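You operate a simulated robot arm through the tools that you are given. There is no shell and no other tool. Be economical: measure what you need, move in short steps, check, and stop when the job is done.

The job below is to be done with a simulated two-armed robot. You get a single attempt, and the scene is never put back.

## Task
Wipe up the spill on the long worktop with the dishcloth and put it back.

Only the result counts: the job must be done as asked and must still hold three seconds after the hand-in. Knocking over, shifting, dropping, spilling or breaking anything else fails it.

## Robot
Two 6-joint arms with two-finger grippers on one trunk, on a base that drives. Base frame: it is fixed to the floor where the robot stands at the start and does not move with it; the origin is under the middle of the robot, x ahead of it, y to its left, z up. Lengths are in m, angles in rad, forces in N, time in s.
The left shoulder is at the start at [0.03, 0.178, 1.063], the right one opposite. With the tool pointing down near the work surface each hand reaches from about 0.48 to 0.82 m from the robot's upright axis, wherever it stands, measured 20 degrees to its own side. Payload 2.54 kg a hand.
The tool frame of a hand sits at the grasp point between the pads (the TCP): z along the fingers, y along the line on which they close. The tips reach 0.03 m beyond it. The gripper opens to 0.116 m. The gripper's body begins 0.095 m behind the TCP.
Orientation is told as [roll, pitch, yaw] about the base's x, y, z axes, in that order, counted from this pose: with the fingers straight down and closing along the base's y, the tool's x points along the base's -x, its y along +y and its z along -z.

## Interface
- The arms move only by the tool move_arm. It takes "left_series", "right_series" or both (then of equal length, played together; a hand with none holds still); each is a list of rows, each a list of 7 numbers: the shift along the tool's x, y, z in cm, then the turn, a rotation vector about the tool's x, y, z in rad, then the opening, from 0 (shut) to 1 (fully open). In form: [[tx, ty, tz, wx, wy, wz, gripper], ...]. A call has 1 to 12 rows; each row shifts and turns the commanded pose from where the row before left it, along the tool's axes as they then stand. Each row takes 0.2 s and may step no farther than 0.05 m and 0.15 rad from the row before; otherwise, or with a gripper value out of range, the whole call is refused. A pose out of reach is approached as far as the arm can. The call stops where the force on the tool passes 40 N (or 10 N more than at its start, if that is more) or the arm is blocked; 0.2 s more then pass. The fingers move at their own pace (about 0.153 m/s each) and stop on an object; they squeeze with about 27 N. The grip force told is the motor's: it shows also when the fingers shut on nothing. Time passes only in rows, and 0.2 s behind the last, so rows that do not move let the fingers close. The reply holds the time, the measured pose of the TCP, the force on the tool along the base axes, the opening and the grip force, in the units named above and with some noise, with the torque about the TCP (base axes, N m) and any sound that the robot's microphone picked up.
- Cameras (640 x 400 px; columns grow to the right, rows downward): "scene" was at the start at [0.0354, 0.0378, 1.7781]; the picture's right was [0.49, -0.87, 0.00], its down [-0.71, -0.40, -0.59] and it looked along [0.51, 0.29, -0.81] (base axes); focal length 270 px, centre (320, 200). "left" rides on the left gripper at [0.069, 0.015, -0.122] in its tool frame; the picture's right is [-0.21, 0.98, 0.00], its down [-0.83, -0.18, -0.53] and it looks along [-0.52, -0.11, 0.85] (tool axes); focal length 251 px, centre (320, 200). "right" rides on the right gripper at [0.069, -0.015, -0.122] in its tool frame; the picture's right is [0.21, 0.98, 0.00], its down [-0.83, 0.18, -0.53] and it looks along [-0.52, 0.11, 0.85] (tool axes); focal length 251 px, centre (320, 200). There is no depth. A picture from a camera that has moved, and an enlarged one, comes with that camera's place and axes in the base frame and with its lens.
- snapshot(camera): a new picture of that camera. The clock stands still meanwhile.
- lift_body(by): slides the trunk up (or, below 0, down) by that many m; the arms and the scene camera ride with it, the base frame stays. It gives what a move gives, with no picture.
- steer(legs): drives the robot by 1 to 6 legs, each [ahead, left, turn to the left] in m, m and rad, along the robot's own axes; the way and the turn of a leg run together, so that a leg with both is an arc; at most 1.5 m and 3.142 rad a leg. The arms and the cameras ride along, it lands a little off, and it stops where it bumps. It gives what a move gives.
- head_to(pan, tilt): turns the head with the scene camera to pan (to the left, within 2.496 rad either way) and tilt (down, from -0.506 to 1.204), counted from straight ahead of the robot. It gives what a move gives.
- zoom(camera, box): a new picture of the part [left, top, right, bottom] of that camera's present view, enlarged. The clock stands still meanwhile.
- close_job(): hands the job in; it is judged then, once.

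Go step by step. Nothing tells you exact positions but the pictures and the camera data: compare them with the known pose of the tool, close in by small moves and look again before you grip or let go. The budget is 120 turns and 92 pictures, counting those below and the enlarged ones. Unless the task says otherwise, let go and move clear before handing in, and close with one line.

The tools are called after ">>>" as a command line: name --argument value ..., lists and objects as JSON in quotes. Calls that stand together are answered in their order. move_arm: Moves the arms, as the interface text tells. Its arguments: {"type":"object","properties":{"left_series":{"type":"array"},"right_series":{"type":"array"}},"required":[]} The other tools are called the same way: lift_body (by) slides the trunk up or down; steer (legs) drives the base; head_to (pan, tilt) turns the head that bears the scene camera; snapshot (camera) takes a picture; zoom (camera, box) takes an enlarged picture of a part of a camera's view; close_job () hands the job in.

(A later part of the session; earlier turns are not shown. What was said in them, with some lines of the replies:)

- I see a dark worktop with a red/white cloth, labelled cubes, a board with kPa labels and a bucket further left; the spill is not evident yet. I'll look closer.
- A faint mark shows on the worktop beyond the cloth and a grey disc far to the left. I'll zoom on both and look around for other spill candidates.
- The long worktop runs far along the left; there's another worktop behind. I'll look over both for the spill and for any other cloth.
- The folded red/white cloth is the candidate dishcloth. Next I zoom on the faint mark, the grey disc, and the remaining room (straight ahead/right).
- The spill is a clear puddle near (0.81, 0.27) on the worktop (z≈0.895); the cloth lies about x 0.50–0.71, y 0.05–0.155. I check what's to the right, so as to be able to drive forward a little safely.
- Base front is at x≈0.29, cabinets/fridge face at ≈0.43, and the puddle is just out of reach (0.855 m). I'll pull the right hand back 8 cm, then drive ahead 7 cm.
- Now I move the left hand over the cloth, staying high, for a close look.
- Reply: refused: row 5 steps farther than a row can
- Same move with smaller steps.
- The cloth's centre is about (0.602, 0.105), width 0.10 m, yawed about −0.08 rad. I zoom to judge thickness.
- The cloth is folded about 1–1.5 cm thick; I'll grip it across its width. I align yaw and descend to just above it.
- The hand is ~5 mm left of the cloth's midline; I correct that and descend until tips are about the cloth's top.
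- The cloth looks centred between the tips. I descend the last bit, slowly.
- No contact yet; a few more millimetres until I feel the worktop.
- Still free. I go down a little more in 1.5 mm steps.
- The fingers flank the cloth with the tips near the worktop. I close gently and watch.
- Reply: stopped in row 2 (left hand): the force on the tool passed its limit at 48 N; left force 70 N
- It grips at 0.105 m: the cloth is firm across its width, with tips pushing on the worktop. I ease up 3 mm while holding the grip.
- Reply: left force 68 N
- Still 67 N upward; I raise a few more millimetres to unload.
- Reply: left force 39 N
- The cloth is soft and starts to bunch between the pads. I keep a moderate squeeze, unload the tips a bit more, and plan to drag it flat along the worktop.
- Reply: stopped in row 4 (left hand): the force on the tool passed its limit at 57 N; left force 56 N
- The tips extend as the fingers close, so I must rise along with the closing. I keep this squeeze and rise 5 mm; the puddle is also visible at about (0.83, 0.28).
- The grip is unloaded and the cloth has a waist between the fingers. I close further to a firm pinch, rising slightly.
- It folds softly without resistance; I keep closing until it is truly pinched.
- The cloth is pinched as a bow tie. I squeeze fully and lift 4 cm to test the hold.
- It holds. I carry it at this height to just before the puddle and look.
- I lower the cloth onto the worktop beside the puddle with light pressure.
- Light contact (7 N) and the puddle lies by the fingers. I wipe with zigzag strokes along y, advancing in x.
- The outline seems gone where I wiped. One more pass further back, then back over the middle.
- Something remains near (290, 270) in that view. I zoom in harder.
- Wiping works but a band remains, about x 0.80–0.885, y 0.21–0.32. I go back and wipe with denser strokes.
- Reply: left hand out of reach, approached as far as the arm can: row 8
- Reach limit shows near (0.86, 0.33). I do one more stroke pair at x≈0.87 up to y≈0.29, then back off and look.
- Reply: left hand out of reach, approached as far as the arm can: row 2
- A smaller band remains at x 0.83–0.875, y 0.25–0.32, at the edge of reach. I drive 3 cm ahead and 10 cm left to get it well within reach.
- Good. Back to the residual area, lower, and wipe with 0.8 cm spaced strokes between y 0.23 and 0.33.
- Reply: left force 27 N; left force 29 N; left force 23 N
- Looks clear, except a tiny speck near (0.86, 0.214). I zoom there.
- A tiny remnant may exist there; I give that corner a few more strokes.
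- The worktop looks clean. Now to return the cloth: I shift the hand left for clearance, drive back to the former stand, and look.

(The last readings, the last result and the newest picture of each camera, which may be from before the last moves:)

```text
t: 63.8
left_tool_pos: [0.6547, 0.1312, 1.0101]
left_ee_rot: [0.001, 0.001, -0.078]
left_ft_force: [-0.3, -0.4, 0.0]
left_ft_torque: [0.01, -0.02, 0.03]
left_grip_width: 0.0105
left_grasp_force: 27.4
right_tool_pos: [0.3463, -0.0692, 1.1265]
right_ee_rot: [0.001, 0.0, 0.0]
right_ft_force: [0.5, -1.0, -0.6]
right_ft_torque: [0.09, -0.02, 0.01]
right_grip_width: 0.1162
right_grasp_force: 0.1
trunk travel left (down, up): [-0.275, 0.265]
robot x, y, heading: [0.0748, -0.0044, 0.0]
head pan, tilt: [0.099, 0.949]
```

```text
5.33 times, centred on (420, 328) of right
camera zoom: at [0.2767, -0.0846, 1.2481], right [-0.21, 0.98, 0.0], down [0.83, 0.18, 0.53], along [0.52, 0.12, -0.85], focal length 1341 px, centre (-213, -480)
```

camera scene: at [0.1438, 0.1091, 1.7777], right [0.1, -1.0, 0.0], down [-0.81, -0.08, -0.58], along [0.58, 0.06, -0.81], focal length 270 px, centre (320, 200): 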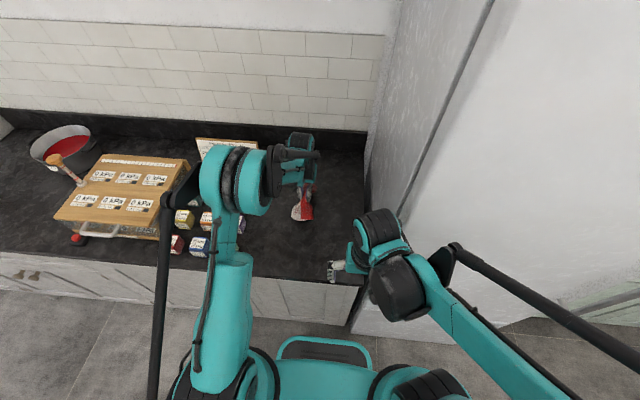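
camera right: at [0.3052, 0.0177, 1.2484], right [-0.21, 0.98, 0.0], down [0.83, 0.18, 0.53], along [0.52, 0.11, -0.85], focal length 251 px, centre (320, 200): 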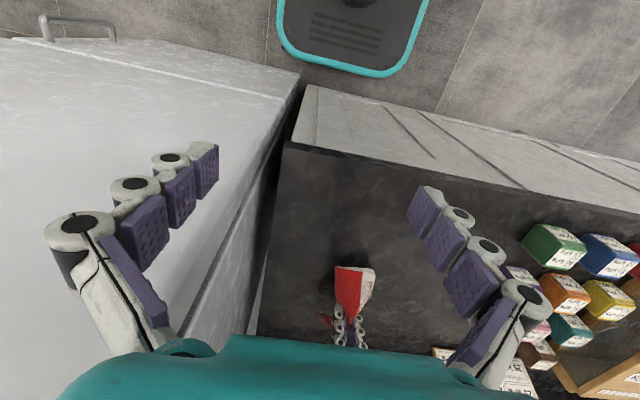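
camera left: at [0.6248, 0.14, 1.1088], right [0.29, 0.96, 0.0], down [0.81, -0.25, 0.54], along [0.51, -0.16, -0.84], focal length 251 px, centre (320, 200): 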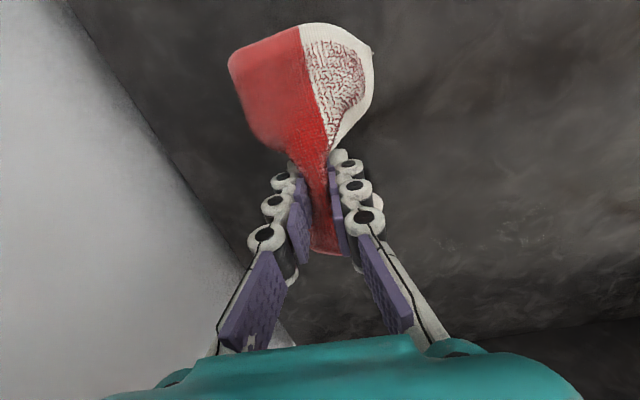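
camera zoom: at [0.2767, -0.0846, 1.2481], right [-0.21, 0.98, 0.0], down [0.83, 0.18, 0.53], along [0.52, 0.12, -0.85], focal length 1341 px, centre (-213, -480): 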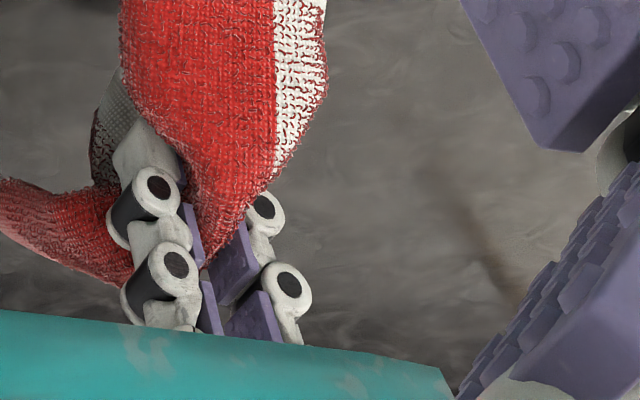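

Now to the cloth's original place (0.602, 0.1035), lower until light contact.

>>> move_arm --left_series '[[2.53, -1.6, 0, 0, 0, 0, 0], [2.53, -1.6, 0, 0, 0, 0, 0], [0, 0, 2.5, 0, 0, 0, 0], [0, 0, 2.5, 0, 0, 0, 0], [0, 0, 1.4, 0, 0, 0, 0], [0, 0, 0.3, 0, 0, 0, 0], [0, 0, 0, 0, 0, 0, 0]]'

>>> snapshot --camera "left"

>>> zoom --camera "right" --box '[360, 210, 440, 330]'

```text
t: 65.4
left_tool_pos: [0.6006, 0.1032, 0.941]
left_ee_rot: [0.0, -0.004, -0.078]
left_ft_force: [0.0, 1.2, 13.5]
left_ft_torque: [-0.03, -0.02, 0.02]
left_grip_width: 0.0107
left_grasp_force: 26.6
right_tool_pos: [0.347, -0.0684, 1.1277]
right_ee_rot: [0.0, 0.0, 0.0]
right_ft_force: [0.4, -0.1, 0.6]
right_ft_torque: [0.02, 0.01, 0.03]
right_grip_width: 0.1161
right_grasp_force: 0.1
trunk travel left (down, up): [-0.275, 0.265]
robot x, y, heading: [0.0692, -0.0032, -0.0]
head pan, tilt: [0.099, 0.949]
```

```text
26 pictures are left
camera left: at [0.533, 0.1241, 1.064], right [0.29, 0.96, 0.0], down [0.81, -0.25, 0.54], along [0.51, -0.16, -0.84], focal length 251 px, centre (320, 200)
```

left: 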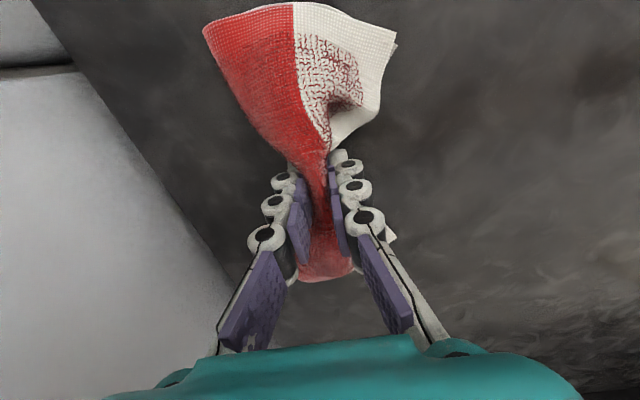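

```text
3.33 times, centred on (400, 270) of right
camera zoom: at [0.2762, -0.0837, 1.2484], right [-0.21, 0.98, 0.0], down [0.83, 0.18, 0.53], along [0.52, 0.11, -0.85], focal length 838 px, centre (53, -33)
```

zoom: 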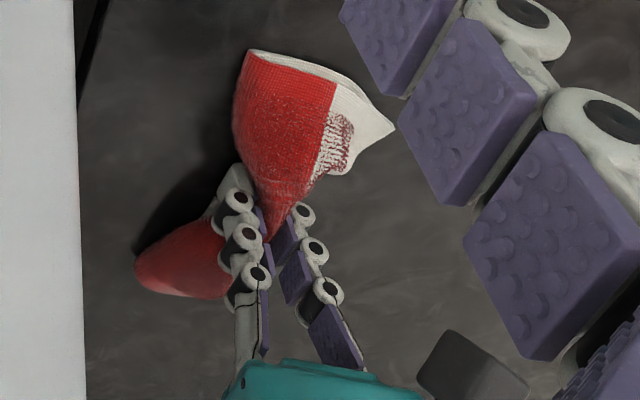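

In place and touching. I ease up 2 mm and open slowly.

>>> move_arm --left_series '[[0, 0, -0.2, 0, 0, 0, 0.1], [0, 0, 0, 0, 0, 0, 0.25], [0, 0, 0, 0, 0, 0, 0.4], [0, 0, 0, 0, 0, 0, 0.55], [0, 0, 0, 0, 0, 0, 0.7], [0, 0, 0, 0, 0, 0, 0.85], [0, 0, 0, 0, 0, 0, 1], [0, 0, 0, 0, 0, 0, 1], [0, 0, 0, 0, 0, 0, 1], [0, 0, 0, 0, 0, 0, 1]]'

>>> snapshot --camera "left"

>>> zoom --camera "right" --box '[360, 210, 440, 330]'

```text
t: 67.6
left_tool_pos: [0.6017, 0.1023, 0.9431]
left_ee_rot: [-0.001, -0.001, -0.08]
left_ft_force: [-0.1, 0.1, -0.1]
left_ft_torque: [0.01, -0.01, -0.02]
left_grip_width: 0.116
left_grasp_force: 0.1
right_tool_pos: [0.3482, -0.069, 1.1273]
right_ee_rot: [-0.001, -0.001, -0.001]
right_ft_force: [0.4, -0.4, 0.2]
right_ft_torque: [0.0, -0.02, 0.01]
right_grip_width: 0.1162
right_grasp_force: 0.0
trunk travel left (down, up): [-0.275, 0.265]
robot x, y, heading: [0.0711, -0.0019, -0.0]
head pan, tilt: [0.099, 0.949]
```

```text
24 pictures are left
camera left: at [0.5339, 0.1244, 1.0656], right [0.29, 0.96, 0.0], down [0.81, -0.25, 0.53], along [0.51, -0.16, -0.85], focal length 251 px, centre (320, 200)
```

left: 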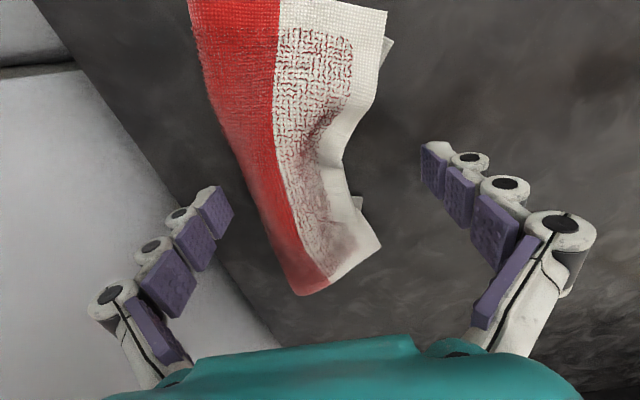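

```text
3.33 times, centred on (400, 270) of right
camera zoom: at [0.2769, -0.0837, 1.2482], right [-0.21, 0.98, 0.0], down [0.83, 0.18, 0.53], along [0.52, 0.11, -0.85], focal length 838 px, centre (53, -33)
```

zoom: 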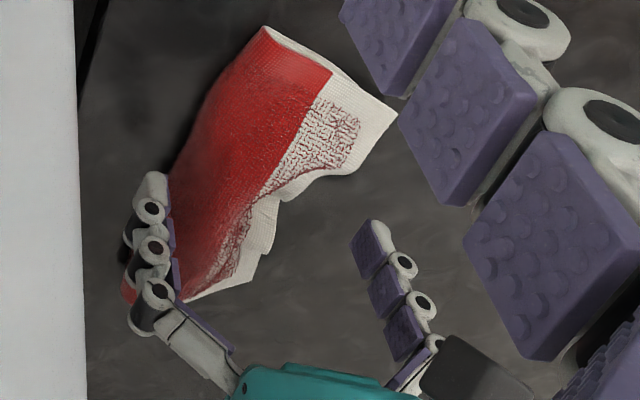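

It springs back nearly to its original shape and place. I raise the hand straight up and check.

>>> move_arm --left_series '[[0, 0, -1, 0, 0, 0, 1], [0, 0, -2, 0, 0, 0, 1], [0, 0, -4, 0, 0, 0, 1], [0, 0, -4, 0, 0, 0, 1], [0, 0, -4, 0, 0, 0, 1], [0, 0, -1.25, 0, 0, -0.08, 1]]'

>>> snapshot --camera "left"

>>> zoom --camera "right" --box '[340, 200, 480, 340]'

```text
t: 69.0
left_tool_pos: [0.6002, 0.1039, 1.1057]
left_ee_rot: [0.001, 0.0, 0.002]
left_ft_force: [0.5, 0.2, 0.0]
left_ft_torque: [0.0, 0.0, -0.03]
left_grip_width: 0.1161
left_grasp_force: 0.0
right_tool_pos: [0.3487, -0.0682, 1.1262]
right_ee_rot: [-0.001, 0.0, 0.001]
right_ft_force: [-0.4, 0.0, 0.2]
right_ft_torque: [-0.02, 0.0, 0.01]
right_grip_width: 0.1158
right_grasp_force: 0.0
trunk travel left (down, up): [-0.275, 0.265]
robot x, y, heading: [0.0686, -0.0018, 0.001]
head pan, tilt: [0.099, 0.949]
```

```text
22 pictures are left
camera left: at [0.5313, 0.1193, 1.2285], right [0.21, 0.98, 0.0], down [0.83, -0.18, 0.53], along [0.52, -0.11, -0.85], focal length 251 px, centre (320, 200)
```

left: 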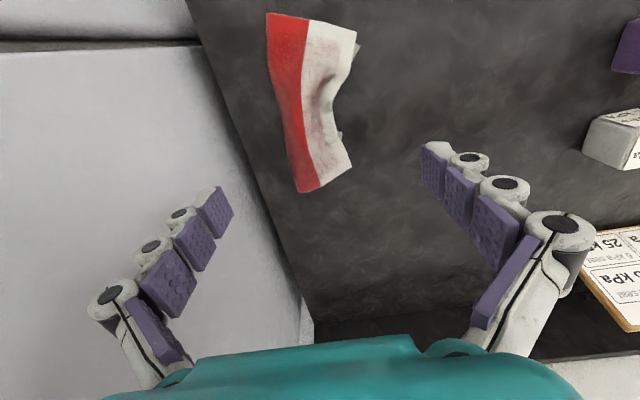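

```text
2.86 times, centred on (410, 270) of right
camera zoom: at [0.277, -0.0836, 1.2481], right [-0.21, 0.98, 0.0], down [0.83, 0.18, 0.53], along [0.52, 0.11, -0.85], focal length 718 px, centre (63, 0)
```

zoom: 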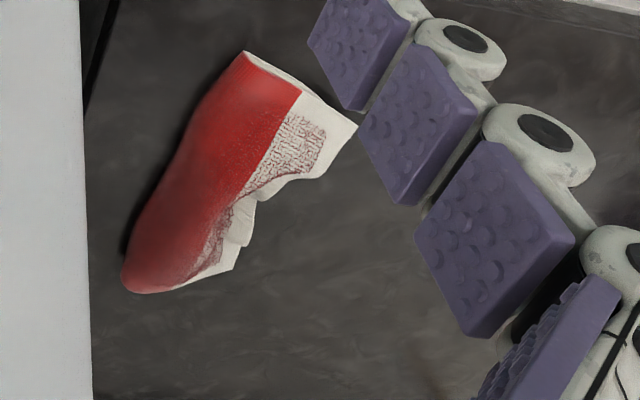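

The cloth is back on its spot (corners within a few mm). I move the hand clear to the left, staying high, and check the spill area once more.

>>> move_arm --left_series '[[2, 3.45, -2.5, 0, 0, 0, 1], [2, 3.45, -2.5, 0, 0, 0, 1], [2, 3.45, -2, 0, 0, 0, 1], [2, 3.45, -2, 0, 0, 0, 1], [2, 3.45, 0, 0, 0, 0, 1], [2, 3.45, 0, 0, 0, 0, 1], [2, 3.4, 0, 0, 0, 0, 1]]'

>>> zoom --camera "right" --box '[360, 290, 460, 352]'

>>> zoom --camera "left" --box '[150, 100, 470, 340]'

>>> snapshot --camera "scene"

```text
t: 70.6
left_tool_pos: [0.4583, 0.3452, 1.196]
left_ee_rot: [-0.002, -0.002, 0.0]
left_ft_force: [-0.8, 0.1, -0.6]
left_ft_torque: [-0.02, 0.0, 0.01]
left_grip_width: 0.116
left_grasp_force: 0.0
right_tool_pos: [0.3467, -0.0672, 1.1273]
right_ee_rot: [-0.001, 0.001, 0.001]
right_ft_force: [0.3, -0.3, 0.6]
right_ft_torque: [-0.01, -0.01, 0.0]
right_grip_width: 0.116
right_grasp_force: 0.1
trunk travel left (down, up): [-0.275, 0.265]
robot x, y, heading: [0.0687, -0.0053, -0.003]
head pan, tilt: [0.099, 0.949]
```

```text
6.40 times, centred on (410, 321) of right
camera zoom: at [0.2764, -0.0831, 1.2483], right [-0.21, 0.98, 0.0], down [0.83, 0.18, 0.53], along [0.52, 0.11, -0.85], focal length 1609 px, centre (-256, -574)
```

zoom: 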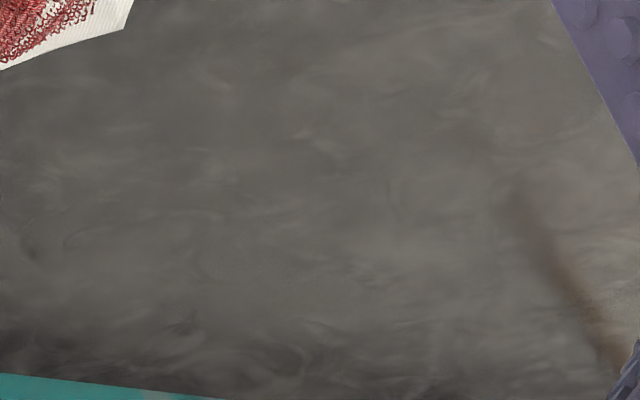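

```text
1.67 times, centred on (310, 220) of left
camera zoom: at [0.3899, 0.3604, 1.3192], right [0.21, 0.98, 0.0], down [0.83, -0.18, 0.53], along [0.52, -0.12, -0.84], focal length 419 px, centre (337, 167)
```

zoom: 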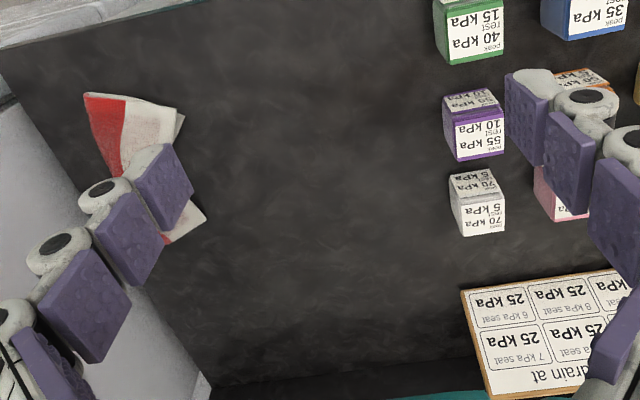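

```text
18 pictures are left
camera scene: at [0.113, 0.0077, 1.7777], right [0.1, -1.0, 0.0], down [-0.81, -0.08, -0.58], along [0.58, 0.06, -0.81], focal length 270 px, centre (320, 200)
```

scene: 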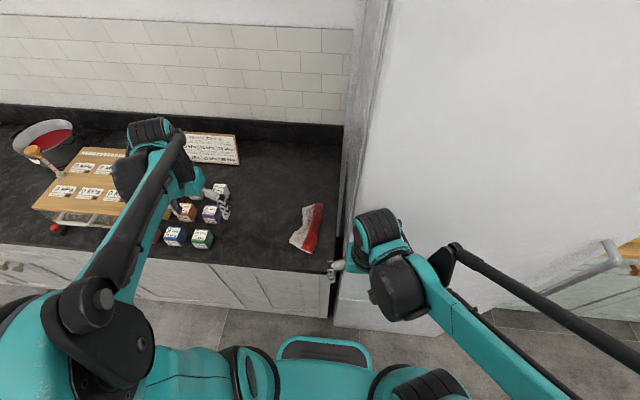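

The area looks clean; one last close look at the spot where the left camera first showed the puddle.

>>> zoom --camera "left" --box '[260, 220, 380, 295]'

>>> zoom --camera "right" --box '[385, 305, 445, 345]'

```text
5.33 times, centred on (320, 258) of left
camera zoom: at [0.3899, 0.3604, 1.3192], right [0.21, 0.98, 0.0], down [0.83, -0.18, 0.53], along [0.52, -0.12, -0.84], focal length 1341 px, centre (320, -107)
```

zoom: 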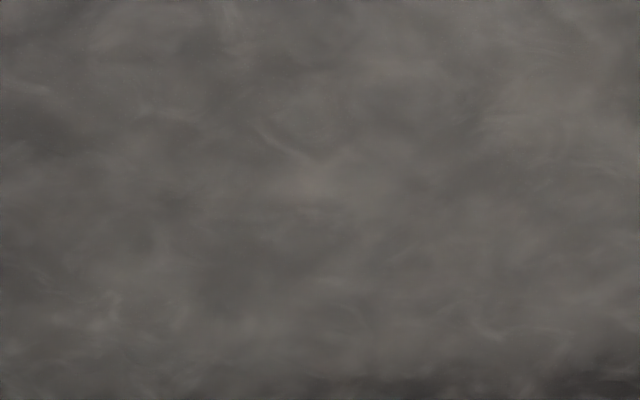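

```text
10.00 times, centred on (415, 325) of right
camera zoom: at [0.2764, -0.0831, 1.2483], right [-0.21, 0.98, 0.0], down [0.83, 0.18, 0.53], along [0.52, 0.11, -0.85], focal length 2514 px, centre (-630, -1050)
```

zoom: 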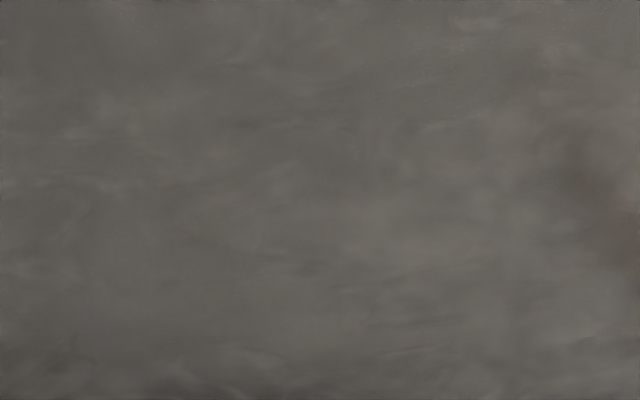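

The puddle is gone, the cloth lies back in its place and both hands are clear. I hand in.

>>> close_job

```text
The job is handed in.
```

The spill on the long worktop is wiped up: the last close-up pictures show no trace of it. The dishcloth is back on its original spot, a little crumpled but within about a centimetre of where it lay. I saw nothing else moved or knocked over, and both hands were clear at hand-in.
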